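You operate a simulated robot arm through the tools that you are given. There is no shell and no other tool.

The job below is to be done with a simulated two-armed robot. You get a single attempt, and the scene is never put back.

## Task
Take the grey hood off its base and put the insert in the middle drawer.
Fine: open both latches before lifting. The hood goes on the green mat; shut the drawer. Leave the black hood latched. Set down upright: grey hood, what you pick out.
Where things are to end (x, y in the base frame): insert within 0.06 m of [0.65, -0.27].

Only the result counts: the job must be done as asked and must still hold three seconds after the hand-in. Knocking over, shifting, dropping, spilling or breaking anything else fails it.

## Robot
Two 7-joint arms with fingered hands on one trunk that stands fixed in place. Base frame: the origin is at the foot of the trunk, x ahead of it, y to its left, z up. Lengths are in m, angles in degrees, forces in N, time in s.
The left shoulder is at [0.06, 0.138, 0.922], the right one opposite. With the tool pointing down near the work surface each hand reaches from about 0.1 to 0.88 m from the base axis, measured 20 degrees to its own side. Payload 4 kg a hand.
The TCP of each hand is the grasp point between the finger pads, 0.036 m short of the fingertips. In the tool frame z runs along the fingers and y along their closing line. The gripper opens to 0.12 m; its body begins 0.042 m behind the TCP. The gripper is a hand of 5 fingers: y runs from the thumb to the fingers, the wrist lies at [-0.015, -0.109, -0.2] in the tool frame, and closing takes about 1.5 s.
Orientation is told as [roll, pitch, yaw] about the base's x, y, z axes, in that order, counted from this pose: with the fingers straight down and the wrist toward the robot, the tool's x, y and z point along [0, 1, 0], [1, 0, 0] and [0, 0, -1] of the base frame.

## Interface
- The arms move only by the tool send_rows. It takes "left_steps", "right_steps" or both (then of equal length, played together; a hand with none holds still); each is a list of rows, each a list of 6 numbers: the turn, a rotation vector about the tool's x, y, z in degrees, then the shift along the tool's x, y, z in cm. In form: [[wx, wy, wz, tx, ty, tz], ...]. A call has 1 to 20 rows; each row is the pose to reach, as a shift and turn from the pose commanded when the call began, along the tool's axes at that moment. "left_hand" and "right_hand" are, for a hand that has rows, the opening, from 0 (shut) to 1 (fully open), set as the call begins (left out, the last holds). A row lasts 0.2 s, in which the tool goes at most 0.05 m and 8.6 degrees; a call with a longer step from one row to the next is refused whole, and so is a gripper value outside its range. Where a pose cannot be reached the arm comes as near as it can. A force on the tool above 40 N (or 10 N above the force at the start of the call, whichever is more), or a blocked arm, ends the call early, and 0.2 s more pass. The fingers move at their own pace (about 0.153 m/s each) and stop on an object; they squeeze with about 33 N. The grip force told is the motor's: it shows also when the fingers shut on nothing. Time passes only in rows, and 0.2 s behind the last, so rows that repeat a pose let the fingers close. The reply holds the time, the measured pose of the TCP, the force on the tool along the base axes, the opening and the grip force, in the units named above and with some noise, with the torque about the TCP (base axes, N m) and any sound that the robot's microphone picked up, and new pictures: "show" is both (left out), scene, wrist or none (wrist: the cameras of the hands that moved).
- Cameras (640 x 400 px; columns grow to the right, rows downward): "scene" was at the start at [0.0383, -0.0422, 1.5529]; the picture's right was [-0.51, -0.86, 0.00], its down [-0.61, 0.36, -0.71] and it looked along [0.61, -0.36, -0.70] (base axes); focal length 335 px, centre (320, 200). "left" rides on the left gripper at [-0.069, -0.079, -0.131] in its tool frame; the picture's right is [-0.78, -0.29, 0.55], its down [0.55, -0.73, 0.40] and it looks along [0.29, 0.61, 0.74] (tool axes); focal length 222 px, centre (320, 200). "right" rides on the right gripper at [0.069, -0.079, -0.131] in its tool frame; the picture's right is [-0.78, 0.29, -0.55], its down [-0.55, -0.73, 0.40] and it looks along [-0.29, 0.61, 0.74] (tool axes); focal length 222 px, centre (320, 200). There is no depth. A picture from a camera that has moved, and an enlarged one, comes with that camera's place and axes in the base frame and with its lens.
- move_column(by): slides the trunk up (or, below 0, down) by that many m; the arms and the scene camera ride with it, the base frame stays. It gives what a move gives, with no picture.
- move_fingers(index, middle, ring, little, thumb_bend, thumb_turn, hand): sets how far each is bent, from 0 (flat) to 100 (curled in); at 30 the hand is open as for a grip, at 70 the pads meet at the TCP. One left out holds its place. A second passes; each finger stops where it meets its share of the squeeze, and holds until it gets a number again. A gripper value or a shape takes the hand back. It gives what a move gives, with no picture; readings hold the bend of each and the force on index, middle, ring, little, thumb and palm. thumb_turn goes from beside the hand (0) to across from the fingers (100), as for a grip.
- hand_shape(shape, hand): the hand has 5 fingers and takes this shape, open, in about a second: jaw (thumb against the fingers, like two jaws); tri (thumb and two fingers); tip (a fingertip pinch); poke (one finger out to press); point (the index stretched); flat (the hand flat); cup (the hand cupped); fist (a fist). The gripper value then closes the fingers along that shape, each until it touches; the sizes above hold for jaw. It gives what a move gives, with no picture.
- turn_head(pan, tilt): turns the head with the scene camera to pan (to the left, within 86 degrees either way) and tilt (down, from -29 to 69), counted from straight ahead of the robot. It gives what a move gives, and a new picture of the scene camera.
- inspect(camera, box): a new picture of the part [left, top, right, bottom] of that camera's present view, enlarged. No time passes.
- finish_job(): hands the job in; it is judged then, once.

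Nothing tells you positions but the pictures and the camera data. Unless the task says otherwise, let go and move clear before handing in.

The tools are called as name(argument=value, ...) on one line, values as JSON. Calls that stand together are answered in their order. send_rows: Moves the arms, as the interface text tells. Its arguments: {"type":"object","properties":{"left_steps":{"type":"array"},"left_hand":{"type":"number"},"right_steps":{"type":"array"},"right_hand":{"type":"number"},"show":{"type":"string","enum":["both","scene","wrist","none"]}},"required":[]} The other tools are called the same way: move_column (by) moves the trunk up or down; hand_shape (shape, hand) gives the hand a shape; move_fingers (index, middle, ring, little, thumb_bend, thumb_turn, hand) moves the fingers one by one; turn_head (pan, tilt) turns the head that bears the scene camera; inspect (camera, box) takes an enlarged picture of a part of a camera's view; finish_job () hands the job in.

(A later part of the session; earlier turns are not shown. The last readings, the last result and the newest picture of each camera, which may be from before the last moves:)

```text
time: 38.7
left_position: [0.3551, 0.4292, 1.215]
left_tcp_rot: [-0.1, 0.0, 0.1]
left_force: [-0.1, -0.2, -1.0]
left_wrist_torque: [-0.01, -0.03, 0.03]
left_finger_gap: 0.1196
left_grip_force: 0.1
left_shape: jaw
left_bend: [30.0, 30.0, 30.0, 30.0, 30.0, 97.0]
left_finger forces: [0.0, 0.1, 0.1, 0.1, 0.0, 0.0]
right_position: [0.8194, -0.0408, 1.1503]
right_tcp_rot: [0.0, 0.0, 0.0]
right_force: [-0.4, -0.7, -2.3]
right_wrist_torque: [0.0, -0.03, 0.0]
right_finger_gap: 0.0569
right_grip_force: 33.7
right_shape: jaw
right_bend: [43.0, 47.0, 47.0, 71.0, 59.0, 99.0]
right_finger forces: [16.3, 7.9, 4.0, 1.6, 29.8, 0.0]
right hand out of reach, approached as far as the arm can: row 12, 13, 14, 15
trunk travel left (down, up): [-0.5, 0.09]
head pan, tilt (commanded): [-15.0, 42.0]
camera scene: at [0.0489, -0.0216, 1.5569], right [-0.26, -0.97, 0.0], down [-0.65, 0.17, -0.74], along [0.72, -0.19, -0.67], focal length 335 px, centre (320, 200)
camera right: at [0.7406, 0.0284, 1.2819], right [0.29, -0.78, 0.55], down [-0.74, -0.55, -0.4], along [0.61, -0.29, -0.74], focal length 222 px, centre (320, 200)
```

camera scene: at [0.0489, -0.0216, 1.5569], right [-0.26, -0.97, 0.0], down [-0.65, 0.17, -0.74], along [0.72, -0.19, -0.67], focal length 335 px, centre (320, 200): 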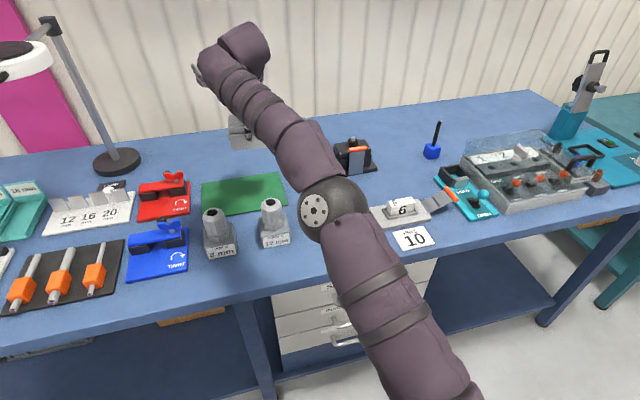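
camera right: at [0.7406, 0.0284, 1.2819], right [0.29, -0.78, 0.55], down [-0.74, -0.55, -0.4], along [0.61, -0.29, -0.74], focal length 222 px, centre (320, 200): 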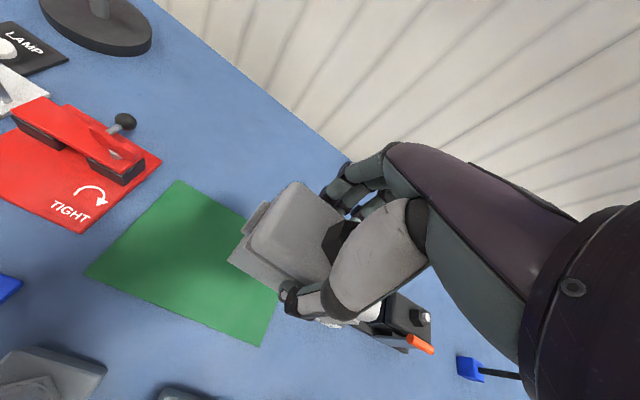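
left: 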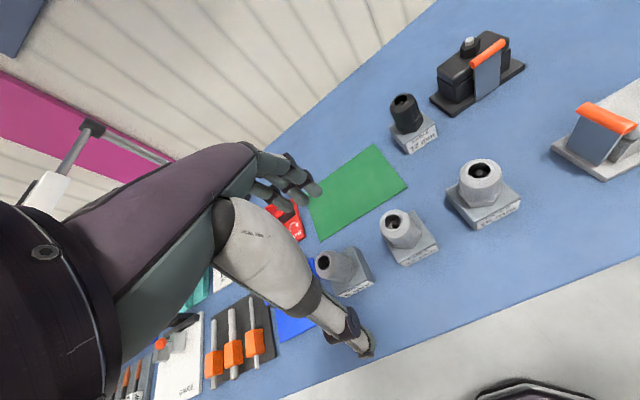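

At this height the reach limit holds it at [0.819, -0.041]; lower down the reach grows. I'll lower in steps and check.

send_rows(right_steps=[[0, 0, 0, 0, 0, 2], [0, 0, 0, 0, 0, 4], [0, 0, 0, 0, 0, 6], [0, 0, 0, 0, 0, 8], [0, 0, 0, 0, 0, 10], [0, 0, 0, 0, 0, 12], [0, 0, 0, 0, 0, 14], [0, 0, 0, 0, 0, 15.5], [0, 0, 0, 0, 0, 15.5]])

inspect(camera="scene", box=[180, 60, 380, 260])

```text
time: 40.7
left_position: [0.3562, 0.4293, 1.2157]
left_tcp_rot: [0.0, 0.1, 0.0]
left_force: [0.4, 0.2, 0.3]
left_wrist_torque: [0.0, -0.03, -0.01]
left_finger_gap: 0.1196
left_grip_force: 0.0
left_shape: jaw
left_bend: [30.0, 30.0, 30.0, 30.0, 30.0, 97.0]
left_finger forces: [0.0, 0.1, 0.1, 0.1, 0.0, 0.0]
right_position: [0.8187, -0.0373, 0.9961]
right_tcp_rot: [0.0, -0.1, 0.1]
right_force: [-0.1, -0.1, -3.2]
right_wrist_torque: [0.05, -0.01, -0.02]
right_finger_gap: 0.0568
right_grip_force: 33.3
right_shape: jaw
right_bend: [43.0, 47.0, 47.0, 71.0, 59.0, 99.0]
right_finger forces: [16.1, 7.8, 3.9, 1.7, 29.5, 0.0]
trunk travel left (down, up): [-0.5, 0.09]
head pan, tilt (commanded): [-15.0, 42.0]
camera scene: at [0.0493, -0.0221, 1.5569], right [-0.26, -0.97, 0.0], down [-0.65, 0.17, -0.74], along [0.72, -0.19, -0.67], focal length 335 px, centre (320, 200)
camera right: at [0.7401, 0.0305, 1.1282], right [0.29, -0.78, 0.55], down [-0.73, -0.55, -0.4], along [0.61, -0.29, -0.74], focal length 222 px, centre (320, 200)
```

scene: 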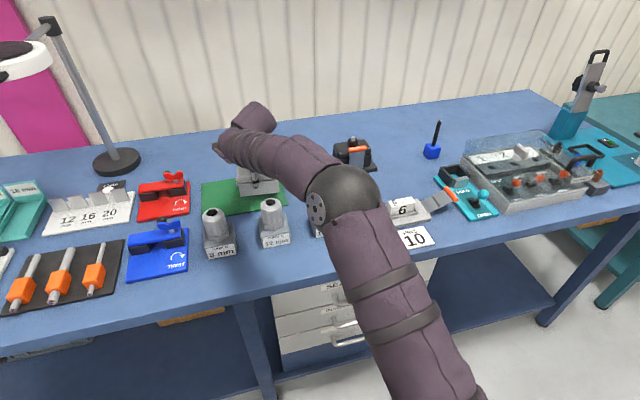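
right: 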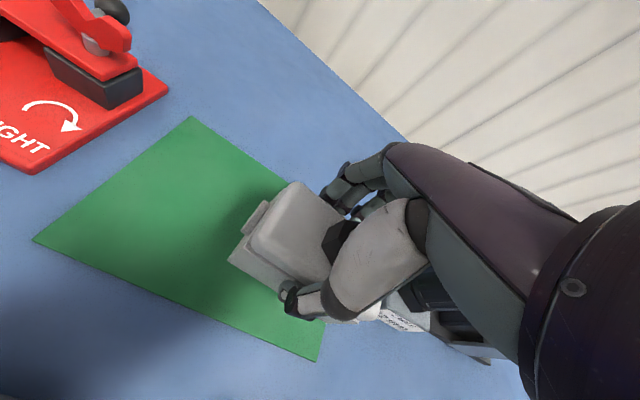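

```text
2.00 times, centred on (280, 160) of scene
camera zoom: at [0.0493, -0.0221, 1.5569], right [-0.26, -0.97, 0.0], down [-0.65, 0.17, -0.74], along [0.72, -0.19, -0.67], focal length 670 px, centre (400, 280)
```

zoom: 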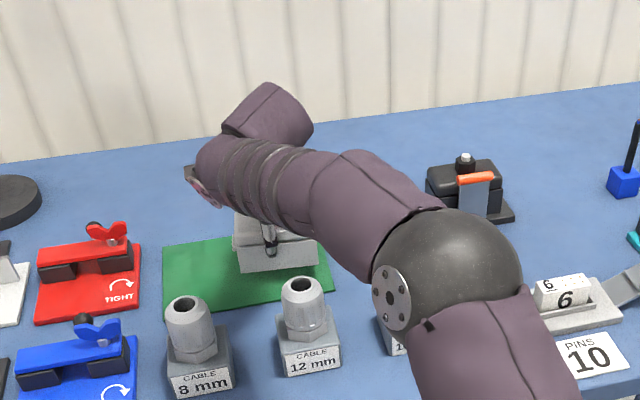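

The hood is now about 3 cm above the mat at [0.818, -0.049]. I'll shift it further in over the mat and lower gently.

send_rows(right_steps=[[0, 0, 0, 0.6, 1.2, 0], [0, 0, 0, 1.2, 2.4, 0], [0, 0, 0, 1.2, 2.4, 0.6], [0, 0, 0, 1.2, 2.4, 1.2], [0, 0, 0, 1.2, 2.4, 1.6], [0, 0, 0, 1.2, 2.4, 2.0], [0, 0, 0, 1.2, 2.4, 2.0]])

inspect(camera="right", box=[150, 150, 400, 390])

inspect(camera="scene", box=[180, 100, 330, 250])

```text
time: 42.3
left_position: [0.3568, 0.428, 1.2169]
left_tcp_rot: [0.0, -0.1, 0.0]
left_force: [0.1, -0.9, 0.4]
left_wrist_torque: [0.01, -0.02, 0.01]
left_finger_gap: 0.1196
left_grip_force: 0.0
left_shape: jaw
left_bend: [30.0, 30.0, 30.0, 30.0, 30.0, 97.0]
left_finger forces: [0.0, 0.1, 0.0, 0.1, 0.0, 0.0]
right_position: [0.8435, -0.0268, 0.9749]
right_tcp_rot: [0.0, 0.0, 0.0]
right_force: [0.1, -0.2, -2.9]
right_wrist_torque: [0.05, 0.01, -0.02]
right_finger_gap: 0.0573
right_grip_force: 33.4
right_shape: jaw
right_bend: [43.0, 47.0, 47.0, 71.0, 59.0, 99.0]
right_finger forces: [16.3, 7.9, 3.9, 1.5, 29.5, 0.1]
trunk travel left (down, up): [-0.5, 0.09]
head pan, tilt (commanded): [-15.0, 42.0]
camera scene: at [0.0493, -0.0221, 1.5569], right [-0.26, -0.97, 0.0], down [-0.65, 0.17, -0.74], along [0.72, -0.19, -0.67], focal length 335 px, centre (320, 200)
camera right: at [0.7641, 0.0414, 1.1081], right [0.29, -0.78, 0.55], down [-0.74, -0.55, -0.4], along [0.61, -0.29, -0.74], focal length 222 px, centre (320, 200)
```

scene: 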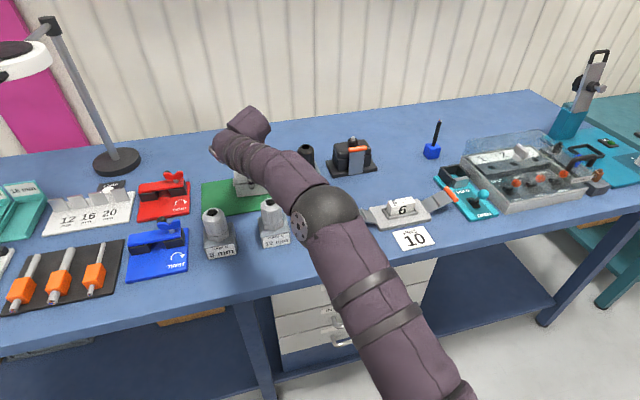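
right: 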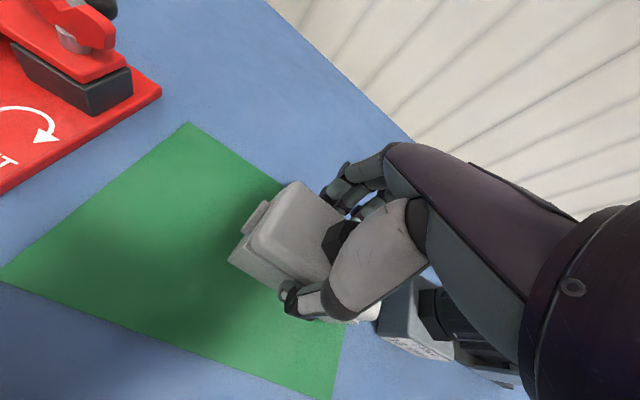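

```text
1.67 times, centred on (275, 270) of right
camera zoom: at [0.7641, 0.0414, 1.1081], right [0.29, -0.78, 0.55], down [-0.74, -0.55, -0.4], along [0.61, -0.29, -0.74], focal length 370 px, centre (395, 83)
```

zoom: 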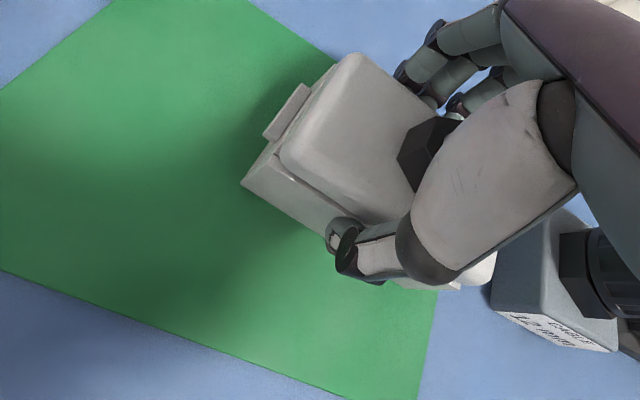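

```text
2.67 times, centred on (255, 175) of scene
camera zoom: at [0.0493, -0.0221, 1.5569], right [-0.26, -0.97, 0.0], down [-0.65, 0.17, -0.74], along [0.72, -0.19, -0.67], focal length 893 px, centre (493, 267)
```

zoom: 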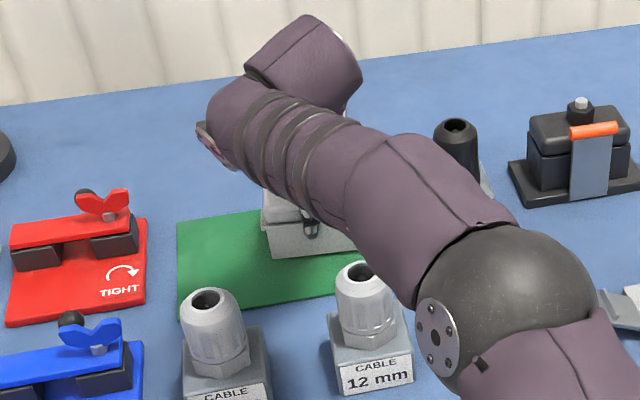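

The hood is fully over the mat with the latch pegs inside its edges. I'll nudge it 1.5 cm left and lower until it touches.

send_rows(right_steps=[[0, 0, 0, 0.8, 0, 0], [0, 0, 0, 1.5, 0, 0.2], [0, 0, 0, 1.5, 0, 0.5], [0, 0, 0, 1.5, 0, 0.8], [0, 0, 0, 1.5, 0, 1.0], [0, 0, 0, 1.5, 0, 1.0]], show="wrist")

```text
time: 43.7
left_position: [0.3554, 0.4291, 1.2157]
left_tcp_rot: [0.0, -0.1, 0.0]
left_force: [0.6, -0.2, 0.6]
left_wrist_torque: [0.03, 0.01, -0.02]
left_finger_gap: 0.1197
left_grip_force: 0.0
left_shape: jaw
left_bend: [30.0, 30.0, 30.0, 30.0, 30.0, 97.0]
left_finger forces: [0.0, 0.1, 0.0, 0.0, 0.0, 0.1]
right_position: [0.8429, -0.0121, 0.9702]
right_tcp_rot: [0.1, -0.3, 0.0]
right_force: [0.5, -1.3, 13.5]
right_wrist_torque: [-0.09, 0.11, 0.02]
right_finger_gap: 0.0571
right_grip_force: 33.3
right_shape: jaw
right_bend: [43.0, 47.0, 47.0, 71.0, 59.0, 99.0]
right_finger forces: [16.8, 8.6, 4.4, 2.1, 31.2, 0.0]
trunk travel left (down, up): [-0.5, 0.09]
head pan, tilt (commanded): [-15.0, 42.0]
camera right: at [0.7629, 0.0566, 1.101], right [0.29, -0.79, 0.55], down [-0.73, -0.55, -0.4], along [0.62, -0.29, -0.73], focal length 222 px, centre (320, 200)
```

right: 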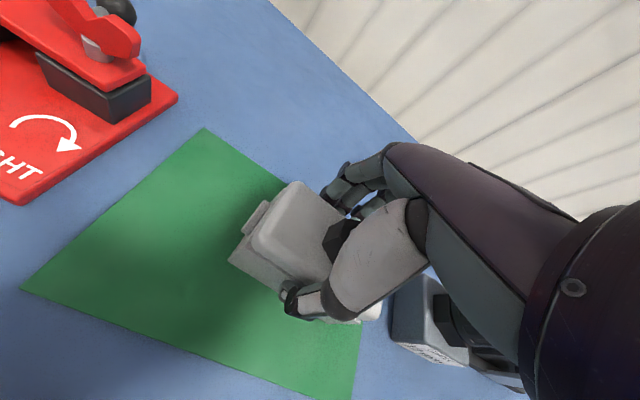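

The hood is resting on the mat (upward force 13 N). I'll relieve the pressure and open the hand.

send_rows(right_steps=[[0, 0, 0, 0, 0, -0.4], [0, 0, 0, 0, 0, -0.4]], show="none")

send_rows(right_steps=[[0, 0, 0, 0, 0, 0], [0, 0, 0, 0, 0, 0], [0, 0, 0, 0, 0, 0], [0, 0, 0, 0, 0, 0], [0, 0, 0, 0, 0, 0]], right_hand=1)

inspect(camera="right", box=[150, 150, 400, 390])

```text
time: 44.3
left_position: [0.3559, 0.4286, 1.2159]
left_tcp_rot: [0.0, 0.0, 0.0]
left_force: [0.7, 1.2, -1.0]
left_wrist_torque: [0.0, -0.01, -0.01]
left_finger_gap: 0.1196
left_grip_force: 0.0
left_shape: jaw
left_bend: [30.0, 30.0, 30.0, 30.0, 30.0, 97.0]
left_finger forces: [0.0, 0.1, 0.0, 0.1, 0.0, 0.1]
right_position: [0.8431, -0.0117, 0.9689]
right_tcp_rot: [-0.1, 0.0, 0.0]
right_force: [4.3, 0.0, 8.3]
right_wrist_torque: [-0.03, -0.05, 0.05]
right_finger_gap: 0.0573
right_grip_force: 32.7
right_shape: jaw
right_bend: [43.0, 47.0, 47.0, 71.0, 59.0, 99.0]
right_finger forces: [17.8, 9.5, 4.8, 2.2, 30.1, 0.0]
trunk travel left (down, up): [-0.5, 0.09]
head pan, tilt (commanded): [-15.0, 42.0]
```

```text
time: 45.5
left_position: [0.3565, 0.4285, 1.2152]
left_tcp_rot: [0.0, 0.1, 0.0]
left_force: [-0.5, -0.3, -0.8]
left_wrist_torque: [-0.02, 0.01, -0.02]
left_finger_gap: 0.1198
left_grip_force: 0.1
left_shape: jaw
left_bend: [30.0, 30.0, 30.0, 30.0, 30.0, 97.0]
left_finger forces: [0.0, 0.1, 0.1, 0.0, 0.0, 0.1]
right_position: [0.8425, -0.013, 0.9699]
right_tcp_rot: [0.0, 0.0, -0.1]
right_force: [-1.3, 0.6, 0.4]
right_wrist_torque: [-0.01, -0.03, -0.01]
right_finger_gap: 0.1197
right_grip_force: 0.2
right_shape: jaw
right_bend: [30.0, 30.0, 30.0, 30.0, 30.0, 97.0]
right_finger forces: [0.1, 0.0, 0.1, 0.1, 0.1, 0.0]
trunk travel left (down, up): [-0.5, 0.09]
head pan, tilt (commanded): [-15.0, 42.0]
camera scene: at [0.0493, -0.022, 1.5569], right [-0.26, -0.97, 0.0], down [-0.65, 0.17, -0.74], along [0.72, -0.19, -0.67], focal length 335 px, centre (320, 200)
camera right: at [0.7638, 0.0567, 1.1013], right [0.29, -0.78, 0.55], down [-0.74, -0.55, -0.4], along [0.61, -0.29, -0.74], focal length 222 px, centre (320, 200)
```

scene: 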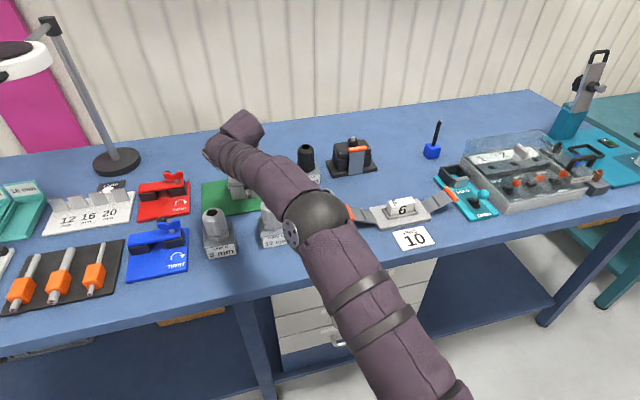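
right: 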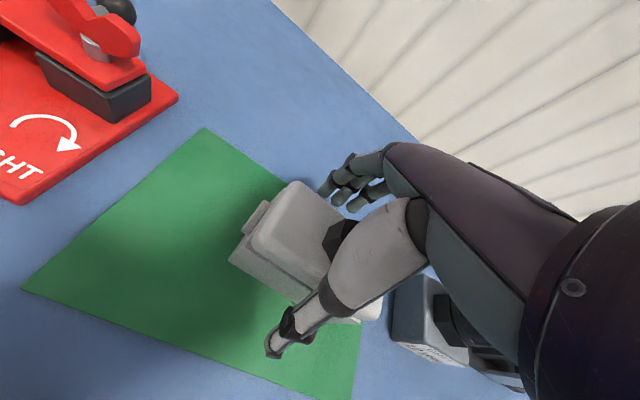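

```text
1.67 times, centred on (275, 270) of right
camera zoom: at [0.7638, 0.0567, 1.1013], right [0.29, -0.78, 0.55], down [-0.74, -0.55, -0.4], along [0.61, -0.29, -0.74], focal length 370 px, centre (395, 83)
```

zoom: 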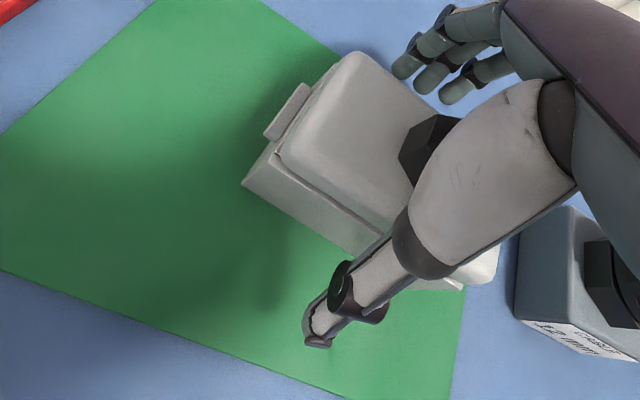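

The hood stands upright on the mat. I'll lift straight up, then withdraw toward the robot above the glands.

send_rows(right_steps=[[0, 0, 0, 0, 0, -3], [0, 0, 0, 0, 0, -6], [0, 0, 0, 0, 0, -9], [0, 0, 0, 0, 0, -11.5], [0, 0, 0, -1, -3, -13], [0, 0, 0, -3, -7, -15], [0, 0, 0, -6, -10.5, -17], [0, 0, 0, -9.5, -13.5, -19], [0, 0, 0, -13, -17, -20], [0, 0, 0, -16.5, -20, -21], [0, 0, 0, -20, -23, -22], [0, 0, 0, -23.5, -26, -23], [0, 0, 0, -27, -29, -23], [0, 0, 0, -30.5, -32, -23], [0, 0, 0, -34, -35, -23], [0, 0, 0, -37.5, -38, -23], [0, 0, 0, -40, -41, -23], [0, 0, 0, -43, -44, -23]])

turn_head(pan=-25, tilt=52)

```text
refused: row 7 steps farther than a row can; nothing moved
```

```text
time: 46.2
left_position: [0.3562, 0.4298, 1.214]
left_tcp_rot: [0.0, -0.1, 0.0]
left_force: [0.4, 0.2, 0.4]
left_wrist_torque: [0.02, 0.01, 0.01]
left_finger_gap: 0.1197
left_grip_force: 0.0
left_shape: jaw
left_bend: [30.0, 30.0, 30.0, 30.0, 30.0, 97.0]
left_finger forces: [0.0, 0.0, 0.0, 0.0, 0.1, 0.1]
right_position: [0.8423, -0.0122, 0.97]
right_tcp_rot: [0.0, 0.0, 0.1]
right_force: [-0.3, 0.0, 0.3]
right_wrist_torque: [0.02, -0.01, 0.0]
right_finger_gap: 0.12
right_grip_force: 0.0
right_shape: jaw
right_bend: [30.0, 30.0, 30.0, 30.0, 30.0, 97.0]
right_finger forces: [0.1, 0.0, 0.1, 0.0, 0.1, 0.1]
trunk travel left (down, up): [-0.5, 0.09]
head pan, tilt (commanded): [-25.0, 52.0]
camera scene: at [0.0365, -0.0321, 1.5431], right [-0.42, -0.91, 0.0], down [-0.71, 0.33, -0.62], along [0.56, -0.26, -0.79], focal length 335 px, centre (320, 200)
```

scene: 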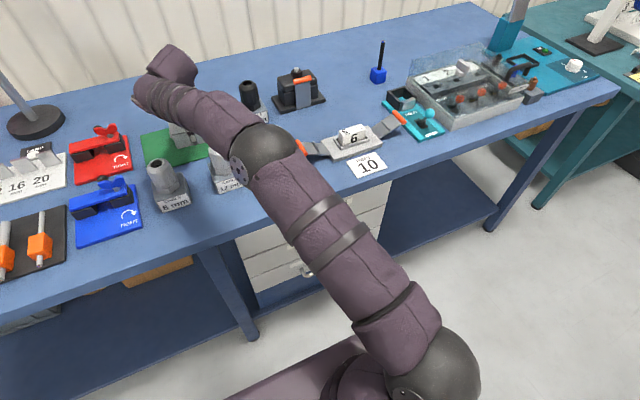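

One step was slightly too long; I'll resend with smaller steps, first up then back.

send_rows(right_steps=[[0, 0, 0, 0, 0, -3], [0, 0, 0, 0, 0, -6], [0, 0, 0, 0, 0, -9], [0, 0, 0, 0, 0, -11.5], [0, 0, 0, -1, -2.5, -13], [0, 0, 0, -3, -5.5, -15], [0, 0, 0, -5.5, -8.5, -17], [0, 0, 0, -8.5, -11.5, -18.5], [0, 0, 0, -11.5, -14.5, -20], [0, 0, 0, -14.5, -17.5, -21], [0, 0, 0, -17.5, -20.5, -22], [0, 0, 0, -20.5, -23.5, -22.5], [0, 0, 0, -23.5, -26.5, -23], [0, 0, 0, -26.5, -29.5, -23], [0, 0, 0, -29.5, -32.5, -23], [0, 0, 0, -32.5, -35.5, -23], [0, 0, 0, -35.5, -38.5, -23], [0, 0, 0, -38.5, -41.5, -23], [0, 0, 0, -41.5, -44.5, -23]])

```text
time: 50.2
left_position: [0.3555, 0.4274, 1.2162]
left_tcp_rot: [0.0, 0.0, 0.0]
left_force: [-0.8, 0.2, 0.1]
left_wrist_torque: [0.0, 0.01, -0.01]
left_finger_gap: 0.1197
left_grip_force: 0.0
left_shape: jaw
left_bend: [30.0, 30.0, 30.0, 30.0, 30.0, 97.0]
left_finger forces: [0.1, 0.1, 0.0, 0.0, 0.0, 0.0]
right_position: [0.398, -0.4291, 1.2]
right_tcp_rot: [0.0, 0.0, 0.0]
right_force: [0.2, -0.2, -0.1]
right_wrist_torque: [-0.01, -0.01, -0.02]
right_finger_gap: 0.1198
right_grip_force: 0.0
right_shape: jaw
right_bend: [30.0, 30.0, 30.0, 30.0, 30.0, 97.0]
right_finger forces: [0.0, 0.0, 0.0, 0.0, 0.0, 0.0]
right hand out of reach, approached as far as the arm can: row 4
trunk travel left (down, up): [-0.5, 0.09]
head pan, tilt (commanded): [-25.0, 52.0]
camera scene: at [0.0356, -0.0327, 1.543], right [-0.42, -0.91, 0.0], down [-0.71, 0.33, -0.62], along [0.56, -0.26, -0.79], focal length 335 px, centre (320, 200)
camera right: at [0.3187, -0.3605, 1.3319], right [0.29, -0.78, 0.55], down [-0.73, -0.55, -0.4], along [0.61, -0.29, -0.74], focal length 222 px, centre (320, 200)
```

scene: 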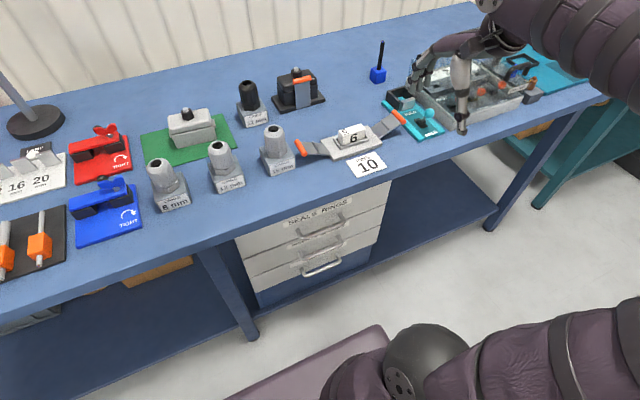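
right: 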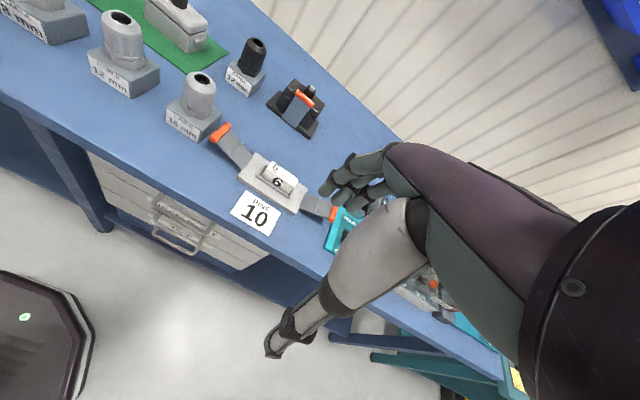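

The hood stands on the mat within its edges. Now I'll study the drawers and their handles from both cameras.

inspect(camera="scene", box=[220, 170, 400, 310])

inspect(camera="right", box=[80, 130, 290, 290])

inspect(camera="scene", box=[130, 90, 240, 180])

inspect(camera="scene", box=[290, 100, 410, 190])

```text
2.86 times, centred on (310, 240) of scene
camera zoom: at [0.0356, -0.0327, 1.543], right [-0.42, -0.91, 0.0], down [-0.71, 0.33, -0.62], along [0.56, -0.26, -0.79], focal length 957 px, centre (349, 86)
```

zoom: 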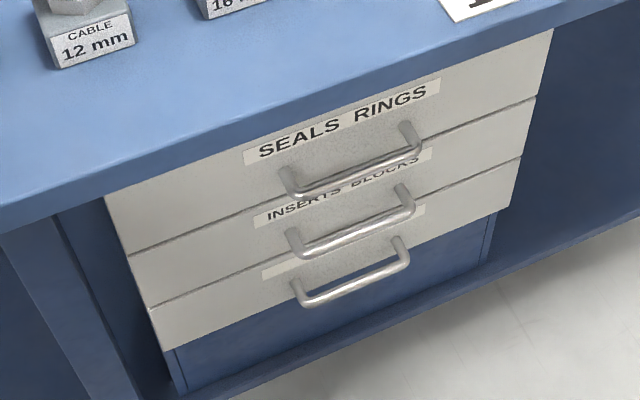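

```text
2.50 times, centred on (185, 210) of right
camera zoom: at [0.3187, -0.3605, 1.3319], right [0.29, -0.78, 0.55], down [-0.73, -0.55, -0.4], along [0.61, -0.29, -0.74], focal length 555 px, centre (658, 175)
```

zoom: 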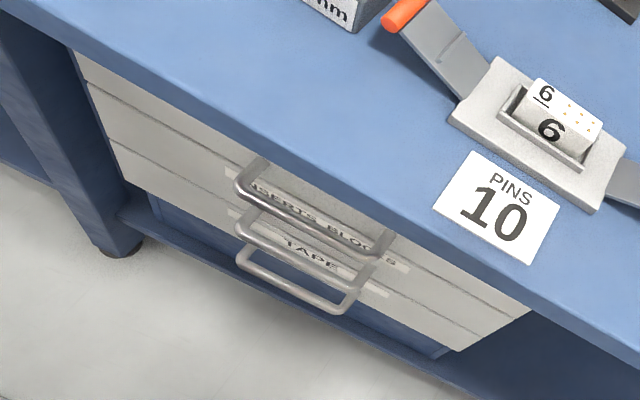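

```text
4.44 times, centred on (185, 135) of scene
camera zoom: at [0.0356, -0.0327, 1.543], right [-0.42, -0.91, 0.0], down [-0.71, 0.33, -0.62], along [0.56, -0.26, -0.79], focal length 1488 px, centre (920, 489)
```

zoom: 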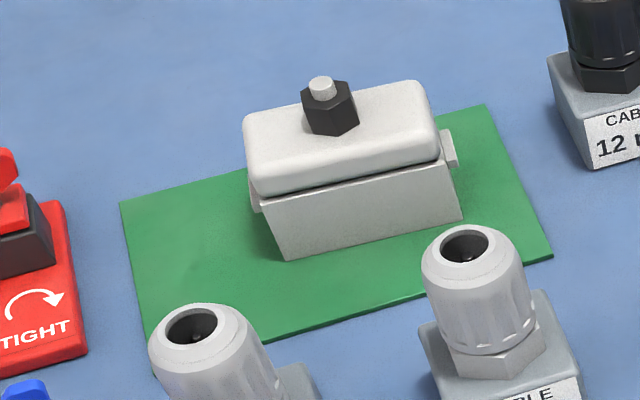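

```text
4.44 times, centred on (350, 145) of scene
camera zoom: at [0.0356, -0.0327, 1.543], right [-0.42, -0.91, 0.0], down [-0.71, 0.33, -0.62], along [0.56, -0.26, -0.79], focal length 1488 px, centre (187, 444)
```

zoom: 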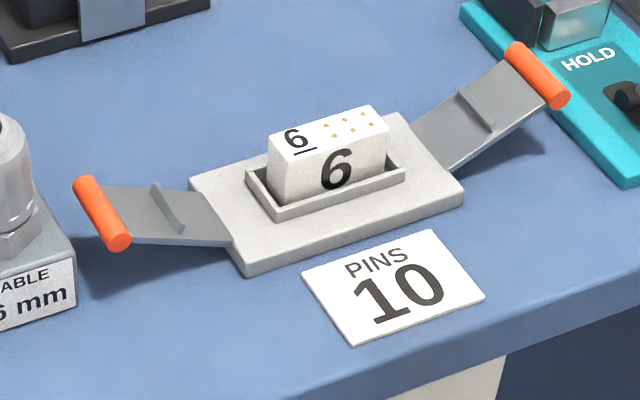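

I'll zoom tighter on the handles for triangulation.

inspect(camera="right", box=[140, 180, 230, 260])

inspect(camera="scene", box=[280, 195, 380, 285])

```text
5.00 times, centred on (185, 220) of right
camera zoom: at [0.3187, -0.3605, 1.3319], right [0.29, -0.78, 0.55], down [-0.73, -0.55, -0.4], along [0.61, -0.29, -0.74], focal length 1111 px, centre (995, 100)
```

zoom: 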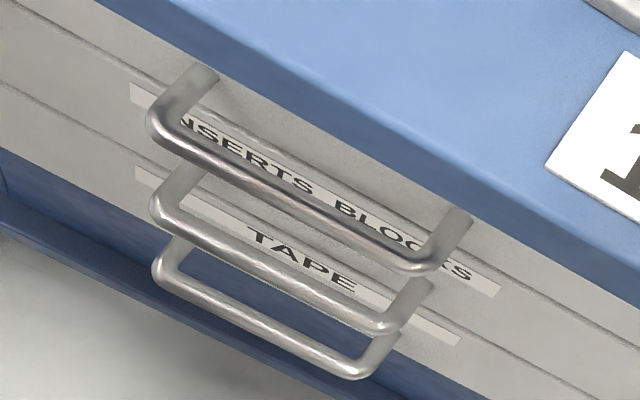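

```text
4.44 times, centred on (330, 240) of scene
camera zoom: at [0.0356, -0.0327, 1.543], right [-0.42, -0.91, 0.0], down [-0.71, 0.33, -0.62], along [0.56, -0.26, -0.79], focal length 1488 px, centre (276, 22)
```

zoom: 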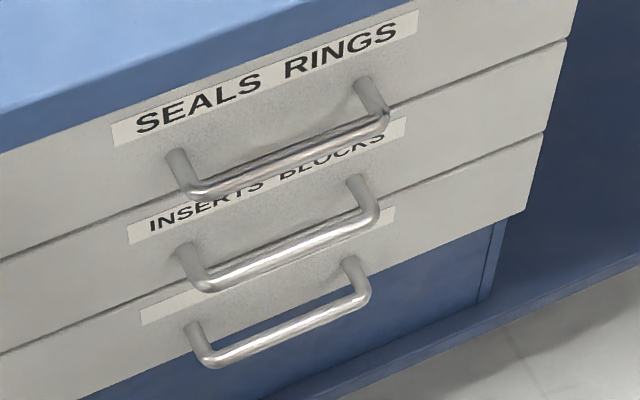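

The hood is upright on the mat. The middle handle is a bar at about x 0.525, y -0.20…-0.345, z 0.56, roughly 13 cm under the top handle and slightly under the bench overhang, so I'll approach it with the fingers pointing forward. First I'll bring the right hand back and down in front of the drawers.

send_rows(right_steps=[[0, 0, 0, 2, -2, 2], [0, 0, 0, 4, -4, 4], [0, 0, 0, 6, -6, 7], [0, 0, 0, 8, -7, 10], [0, 0, 0, 10, -7, 13], [0, 0, 0, 12, -7, 16], [0, 0, 0, 14, -7, 19], [0, 0, 0, 14, -7, 23], [0, 0, 0, 14, -7, 27], [0, 0, 0, 14, -7, 31], [0, 0, 0, 14, -7, 35], [0, 0, 0, 14, -7, 39], [0, 0, 0, 14, -7, 42]])

```text
time: 53.0
left_position: [0.3563, 0.4286, 1.2153]
left_tcp_rot: [0.0, 0.0, 0.1]
left_force: [-0.4, 1.0, -0.4]
left_wrist_torque: [-0.02, 0.0, 0.01]
left_finger_gap: 0.1197
left_grip_force: 0.1
left_shape: jaw
left_bend: [30.0, 30.0, 30.0, 30.0, 30.0, 97.0]
left_finger forces: [0.0, 0.0, 0.0, 0.0, 0.0, 0.0]
right_position: [0.3428, -0.3, 0.9037]
right_tcp_rot: [0.1, 0.1, 0.0]
right_force: [-0.7, -0.3, -0.8]
right_wrist_torque: [0.0, -0.02, -0.01]
right_finger_gap: 0.1201
right_grip_force: 0.0
right_shape: jaw
right_bend: [30.0, 30.0, 30.0, 30.0, 30.0, 97.0]
right_finger forces: [0.1, 0.0, 0.0, 0.0, 0.0, 0.0]
right hand out of reach, approached as far as the arm can: row 9, 10, 11, 12, 13
trunk travel left (down, up): [-0.5, 0.09]
head pan, tilt (commanded): [-25.0, 52.0]
camera scene: at [0.0364, -0.0328, 1.543], right [-0.42, -0.91, 0.0], down [-0.71, 0.33, -0.62], along [0.56, -0.26, -0.79], focal length 335 px, centre (320, 200)
camera right: at [0.2642, -0.2308, 1.0359], right [0.29, -0.79, 0.55], down [-0.74, -0.55, -0.4], along [0.61, -0.29, -0.74], focal length 222 px, centre (320, 200)
```

scene: 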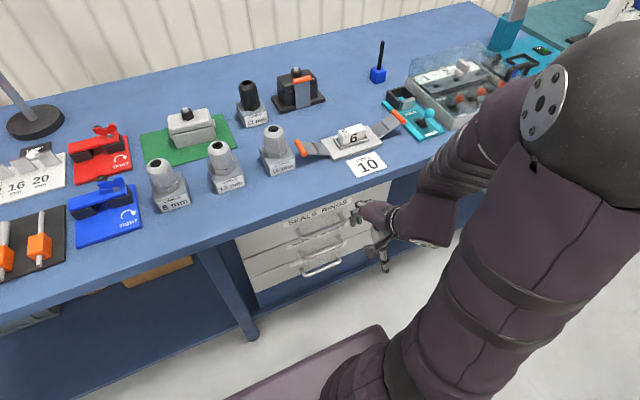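
right: 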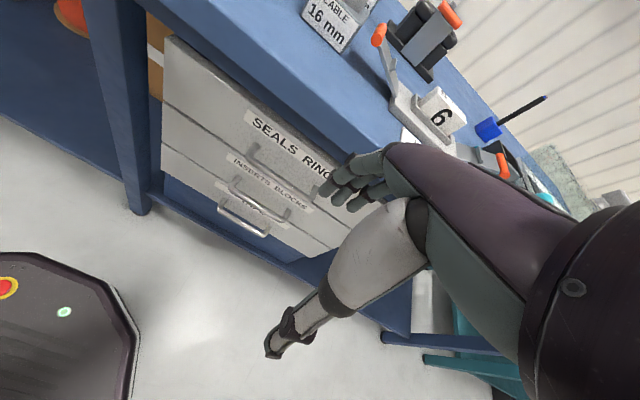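

The arm is too folded to go straight down here. I'll swing the hand out to y -0.45, descend there, and later come back in below.

send_rows(right_steps=[[0, 0, 0, -4, 1, 0], [0, 0, 0, -8, 2, 0], [0, 0, 0, -12, 3, 0], [0, 0, 0, -15, 4, 1], [0, 0, 0, -15, 4, 4], [0, 0, 0, -15, 4, 8], [0, 0, 0, -15, 4, 12], [0, 0, 0, -15, 4, 16], [0, 0, 0, -15, 4, 20], [0, 0, 0, -15, 4, 24], [0, 0, 0, -15, 4, 28]])

```text
time: 55.4
left_position: [0.3568, 0.4283, 1.2158]
left_tcp_rot: [0.0, 0.1, 0.0]
left_force: [0.0, 0.1, 0.7]
left_wrist_torque: [0.01, -0.01, 0.01]
left_finger_gap: 0.12
left_grip_force: 0.0
left_shape: jaw
left_bend: [30.0, 30.0, 30.0, 30.0, 30.0, 97.0]
left_finger forces: [0.0, 0.0, 0.0, 0.0, 0.0, 0.0]
right_position: [0.3803, -0.4502, 0.6267]
right_tcp_rot: [0.2, 0.0, -0.1]
right_force: [0.3, -0.4, -0.4]
right_wrist_torque: [0.0, 0.0, 0.01]
right_finger_gap: 0.1199
right_grip_force: 0.1
right_shape: jaw
right_bend: [30.0, 30.0, 30.0, 30.0, 30.0, 97.0]
right_finger forces: [0.1, 0.0, 0.1, 0.0, 0.0, 0.1]
trunk travel left (down, up): [-0.5, 0.09]
head pan, tilt (commanded): [-25.0, 52.0]
camera scene: at [0.0366, -0.0327, 1.5431], right [-0.42, -0.91, 0.0], down [-0.71, 0.33, -0.62], along [0.56, -0.26, -0.79], focal length 335 px, centre (320, 200)
camera right: at [0.3006, -0.3806, 0.7587], right [0.29, -0.79, 0.55], down [-0.74, -0.55, -0.4], along [0.61, -0.29, -0.74], focal length 222 px, centre (320, 200)
```

scene: 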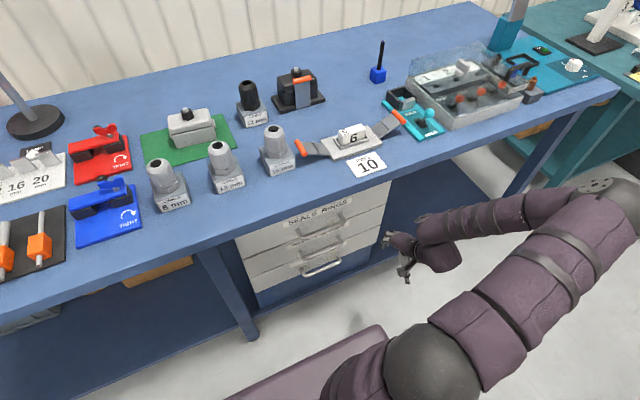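
right: 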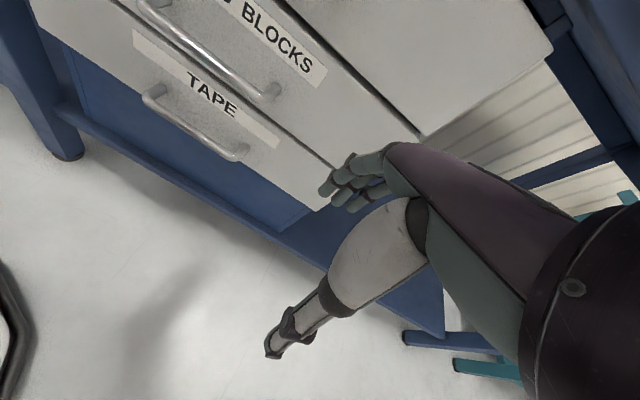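

I'm now low enough and in front. I'll zoom on the handles from here to fix the middle handle's position and the drawer-front plane.

inspect(camera="right", box=[100, 0, 340, 180])

inspect(camera="scene", box=[270, 190, 430, 310])

```text
2.22 times, centred on (220, 90) of right
camera zoom: at [0.3006, -0.3806, 0.7587], right [0.29, -0.79, 0.55], down [-0.74, -0.55, -0.4], along [0.61, -0.29, -0.74], focal length 494 px, centre (542, 444)
```

zoom: 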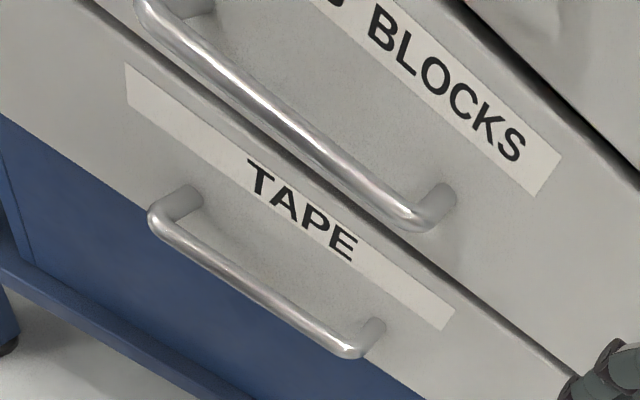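

```text
3.33 times, centred on (350, 250) of scene
camera zoom: at [0.0366, -0.0327, 1.5431], right [-0.42, -0.91, 0.0], down [-0.71, 0.33, -0.62], along [0.56, -0.26, -0.79], focal length 1116 px, centre (220, 33)
```

zoom: 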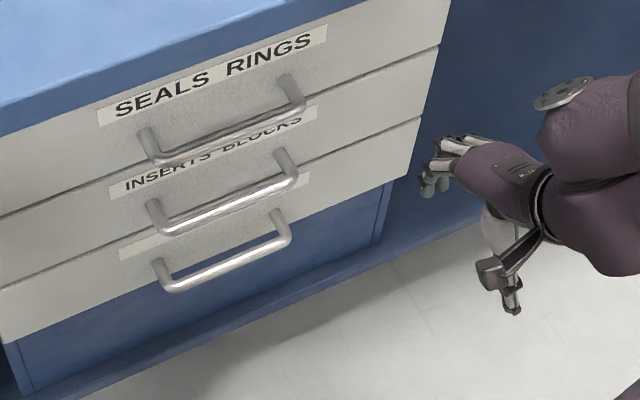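

The middle handle bar is at about x 0.52, z 0.58, with the drawer front near x 0.55. I'll pitch the hand to point forward and slide it in front of the handle.

send_rows(right_steps=[[-8, 0, 0, 0, 0, 0], [-16, 0, 0, 0, 0, 0], [-24, 0, 0, 0, 0, 0], [-32, 0, 0, 0, 0, 0], [-40, 0, 0, 0, 0, 0], [-48, 0, 0, 0, 0, 0], [-56, 0, 0, 2, 0, 0], [-64, 0, 0, 5, 0, 0], [-68, 0, 0, 9, 0, 0], [-68, 0, 0, 13, 0, 0], [-68, 0, 0, 17, 0, 0], [-68, 0, 0, 18.5, 0, 0], [-68, 0, 0, 18.5, 0, 0]], right_hand=0.6)

```text
time: 58.2
left_position: [0.3555, 0.4288, 1.2168]
left_tcp_rot: [0.0, -0.1, 0.1]
left_force: [0.1, 0.5, -0.1]
left_wrist_torque: [-0.03, -0.04, 0.0]
left_finger_gap: 0.1196
left_grip_force: 0.1
left_shape: jaw
left_bend: [30.0, 30.0, 30.0, 30.0, 30.0, 97.0]
left_finger forces: [0.0, 0.0, 0.1, 0.1, 0.1, 0.0]
right_position: [0.3789, -0.2646, 0.6266]
right_tcp_rot: [-0.1, -68.0, -0.1]
right_force: [0.2, -0.3, -0.9]
right_wrist_torque: [0.04, 0.03, 0.01]
right_finger_gap: 0.0722
right_grip_force: 0.0
right_shape: jaw
right_bend: [38.0, 42.0, 40.0, 65.0, 47.0, 100.0]
right_finger forces: [0.0, 0.0, 0.1, 0.1, 0.0, 0.0]
trunk travel left (down, up): [-0.5, 0.09]
head pan, tilt (commanded): [-25.0, 52.0]
camera scene: at [0.0363, -0.0323, 1.543], right [-0.42, -0.91, 0.0], down [-0.71, 0.33, -0.62], along [0.56, -0.26, -0.79], focal length 335 px, centre (320, 200)
camera right: at [0.2279, -0.1957, 0.6026], right [-0.4, -0.78, 0.48], down [0.09, -0.55, -0.83], along [0.91, -0.29, 0.29], focal length 222 px, centre (320, 200)
```

scene: 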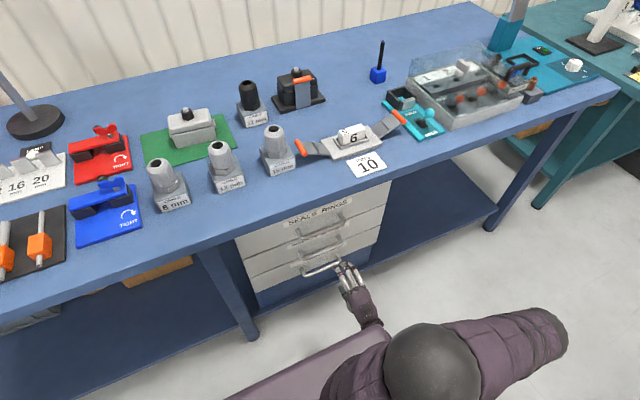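
right: 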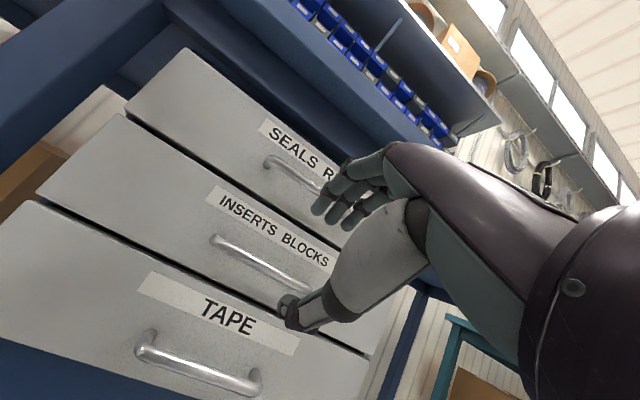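

The wrist view confirms the middle bar at [0.52, -0.20…-0.345, 0.58], drawer front z 0.533–0.648. I'll narrow the hand and approach to about 5 cm short of the bar.

send_rows(right_steps=[[0, 0, 0, 0, 0.5, 2], [0, 0, 0, 0, 1.07, 4], [0, 0, 0, 0, 1.07, 6], [0, 0, 0, 0, 1.07, 7.5], [0, 0, 0, 0, 1.07, 7.5]], right_hand=0.38, show="wrist")

turn_head(pan=-32, tilt=64)

inspect(camera="right", box=[180, 130, 440, 350])

```text
time: 59.4
left_position: [0.3551, 0.4292, 1.2161]
left_tcp_rot: [0.0, 0.0, 0.0]
left_force: [0.5, 0.4, -0.8]
left_wrist_torque: [0.03, 0.01, -0.01]
left_finger_gap: 0.1198
left_grip_force: 0.1
left_shape: jaw
left_bend: [30.0, 30.0, 30.0, 30.0, 30.0, 97.0]
left_finger forces: [0.0, 0.1, 0.0, 0.1, 0.0, 0.1]
right_position: [0.4533, -0.2651, 0.6074]
right_tcp_rot: [0.0, -68.0, 0.0]
right_force: [0.7, -0.1, 0.2]
right_wrist_torque: [-0.01, 0.02, -0.02]
right_finger_gap: 0.0461
right_grip_force: 0.0
right_shape: jaw
right_bend: [47.0, 51.0, 49.0, 70.0, 66.0, 100.0]
right_finger forces: [0.0, 0.0, 0.0, 0.0, 0.1, 0.0]
trunk travel left (down, up): [-0.5, 0.09]
head pan, tilt (commanded): [-25.0, 52.0]
camera right: at [0.3014, -0.1953, 0.5846], right [-0.4, -0.78, 0.47], down [0.09, -0.55, -0.83], along [0.91, -0.29, 0.29], focal length 222 px, centre (320, 200)
```

right: 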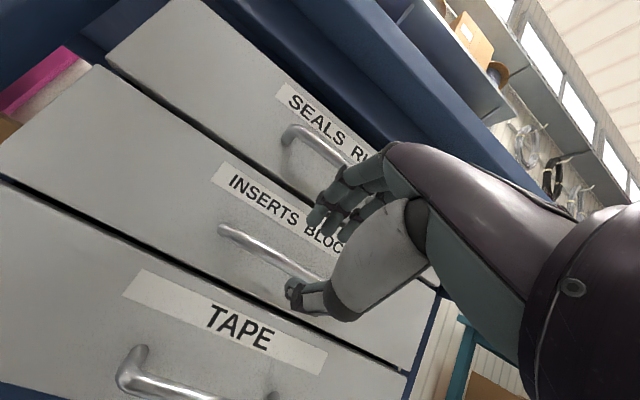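

```text
time: 60.1
left_position: [0.3561, 0.4283, 1.2152]
left_tcp_rot: [0.0, 0.0, 0.1]
left_force: [-0.2, -0.2, 0.6]
left_wrist_torque: [0.02, -0.01, -0.01]
left_finger_gap: 0.12
left_grip_force: 0.0
left_shape: jaw
left_bend: [30.0, 30.0, 30.0, 30.0, 30.0, 97.0]
left_finger forces: [0.0, 0.0, 0.0, 0.1, 0.0, 0.1]
right_position: [0.4531, -0.2641, 0.6077]
right_tcp_rot: [-0.1, -68.0, 0.0]
right_force: [-1.6, 0.4, 0.3]
right_wrist_torque: [-0.01, -0.02, 0.03]
right_finger_gap: 0.0459
right_grip_force: 0.0
right_shape: jaw
right_bend: [47.0, 51.0, 49.0, 70.0, 66.0, 100.0]
right_finger forces: [0.0, 0.0, 0.0, 0.0, 0.1, 0.1]
trunk travel left (down, up): [-0.5, 0.09]
head pan, tilt (commanded): [-32.0, 64.0]
camera scene: at [0.0208, -0.0333, 1.5287], right [-0.53, -0.85, 0.0], down [-0.76, 0.48, -0.44], along [0.37, -0.23, -0.9], focal length 335 px, centre (320, 200)
```

scene: 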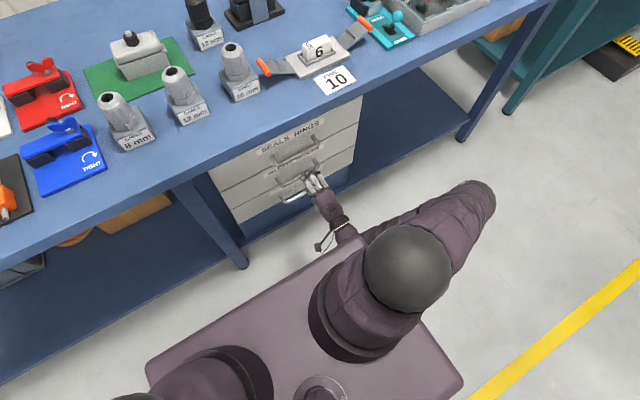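

```text
1.82 times, centred on (310, 240) of right
camera zoom: at [0.3012, -0.1952, 0.5846], right [-0.4, -0.78, 0.47], down [0.09, -0.55, -0.83], along [0.91, -0.29, 0.29], focal length 404 px, centre (338, 127)
```

zoom: 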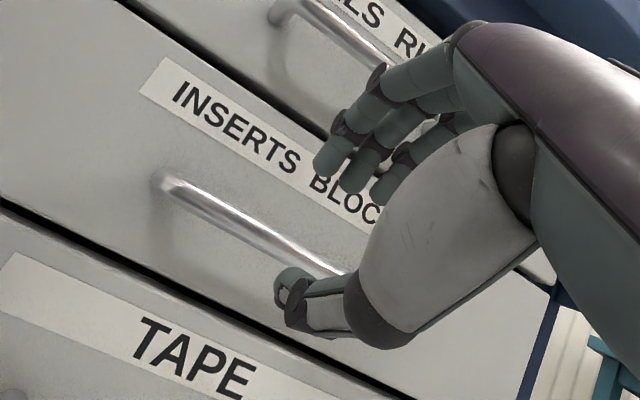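

The fingers are above the bar and the thumb below it. I'll advance along the finger direction so the bar comes between them.

send_rows(right_steps=[[0, 0, 0, 0, 0, 1.2], [0, 0, 0, 0, 0, 2.4], [0, 0, 0, 0, 0, 3.4], [0, 0, 0, 0, 0, 4.2], [0, 0, 0, 0, 0, 4.8], [0, 0, 0, 0, 0, 5.2]], show="wrist")

inspect(camera="right", box=[180, 130, 440, 350])

inspect(camera="scene", box=[250, 130, 370, 230])

```text
time: 61.5
left_position: [0.3553, 0.4288, 1.2162]
left_tcp_rot: [0.0, 0.0, 0.0]
left_force: [-0.3, -0.4, -0.2]
left_wrist_torque: [0.02, 0.0, 0.0]
left_finger_gap: 0.1199
left_grip_force: 0.1
left_shape: jaw
left_bend: [30.0, 30.0, 30.0, 30.0, 30.0, 97.0]
left_finger forces: [0.1, 0.0, 0.0, 0.0, 0.0, 0.0]
right_position: [0.5027, -0.2641, 0.5884]
right_tcp_rot: [0.0, -68.1, 0.0]
right_force: [-0.1, 1.2, -0.3]
right_wrist_torque: [0.03, 0.03, -0.02]
right_finger_gap: 0.046
right_grip_force: 0.0
right_shape: jaw
right_bend: [47.0, 51.0, 49.0, 70.0, 66.0, 100.0]
right_finger forces: [0.0, 0.0, 0.0, 0.0, 0.0, 0.0]
trunk travel left (down, up): [-0.5, 0.09]
head pan, tilt (commanded): [-32.0, 64.0]
camera right: at [0.3501, -0.1941, 0.5647], right [-0.4, -0.79, 0.47], down [0.09, -0.55, -0.83], along [0.91, -0.29, 0.29], focal length 222 px, centre (320, 200)
```

right: 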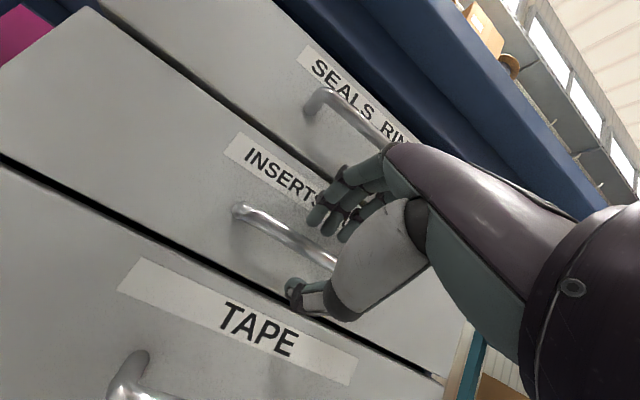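

```text
1.82 times, centred on (310, 240) of right
camera zoom: at [0.3501, -0.1941, 0.5647], right [-0.4, -0.79, 0.47], down [0.09, -0.55, -0.83], along [0.91, -0.29, 0.29], focal length 404 px, centre (338, 127)
```

zoom: 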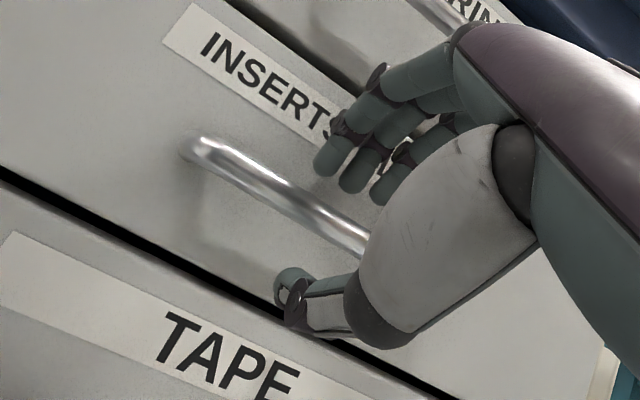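

```text
4.00 times, centred on (310, 180) of scene
camera zoom: at [0.0208, -0.0333, 1.5286], right [-0.53, -0.85, 0.0], down [-0.76, 0.48, -0.44], along [0.37, -0.23, -0.9], focal length 1339 px, centre (360, 280)
```

zoom: 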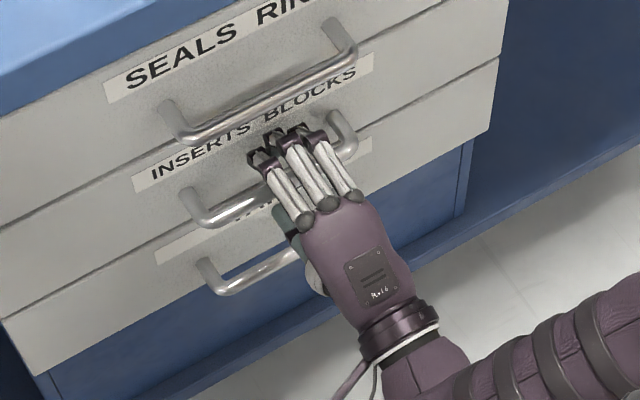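

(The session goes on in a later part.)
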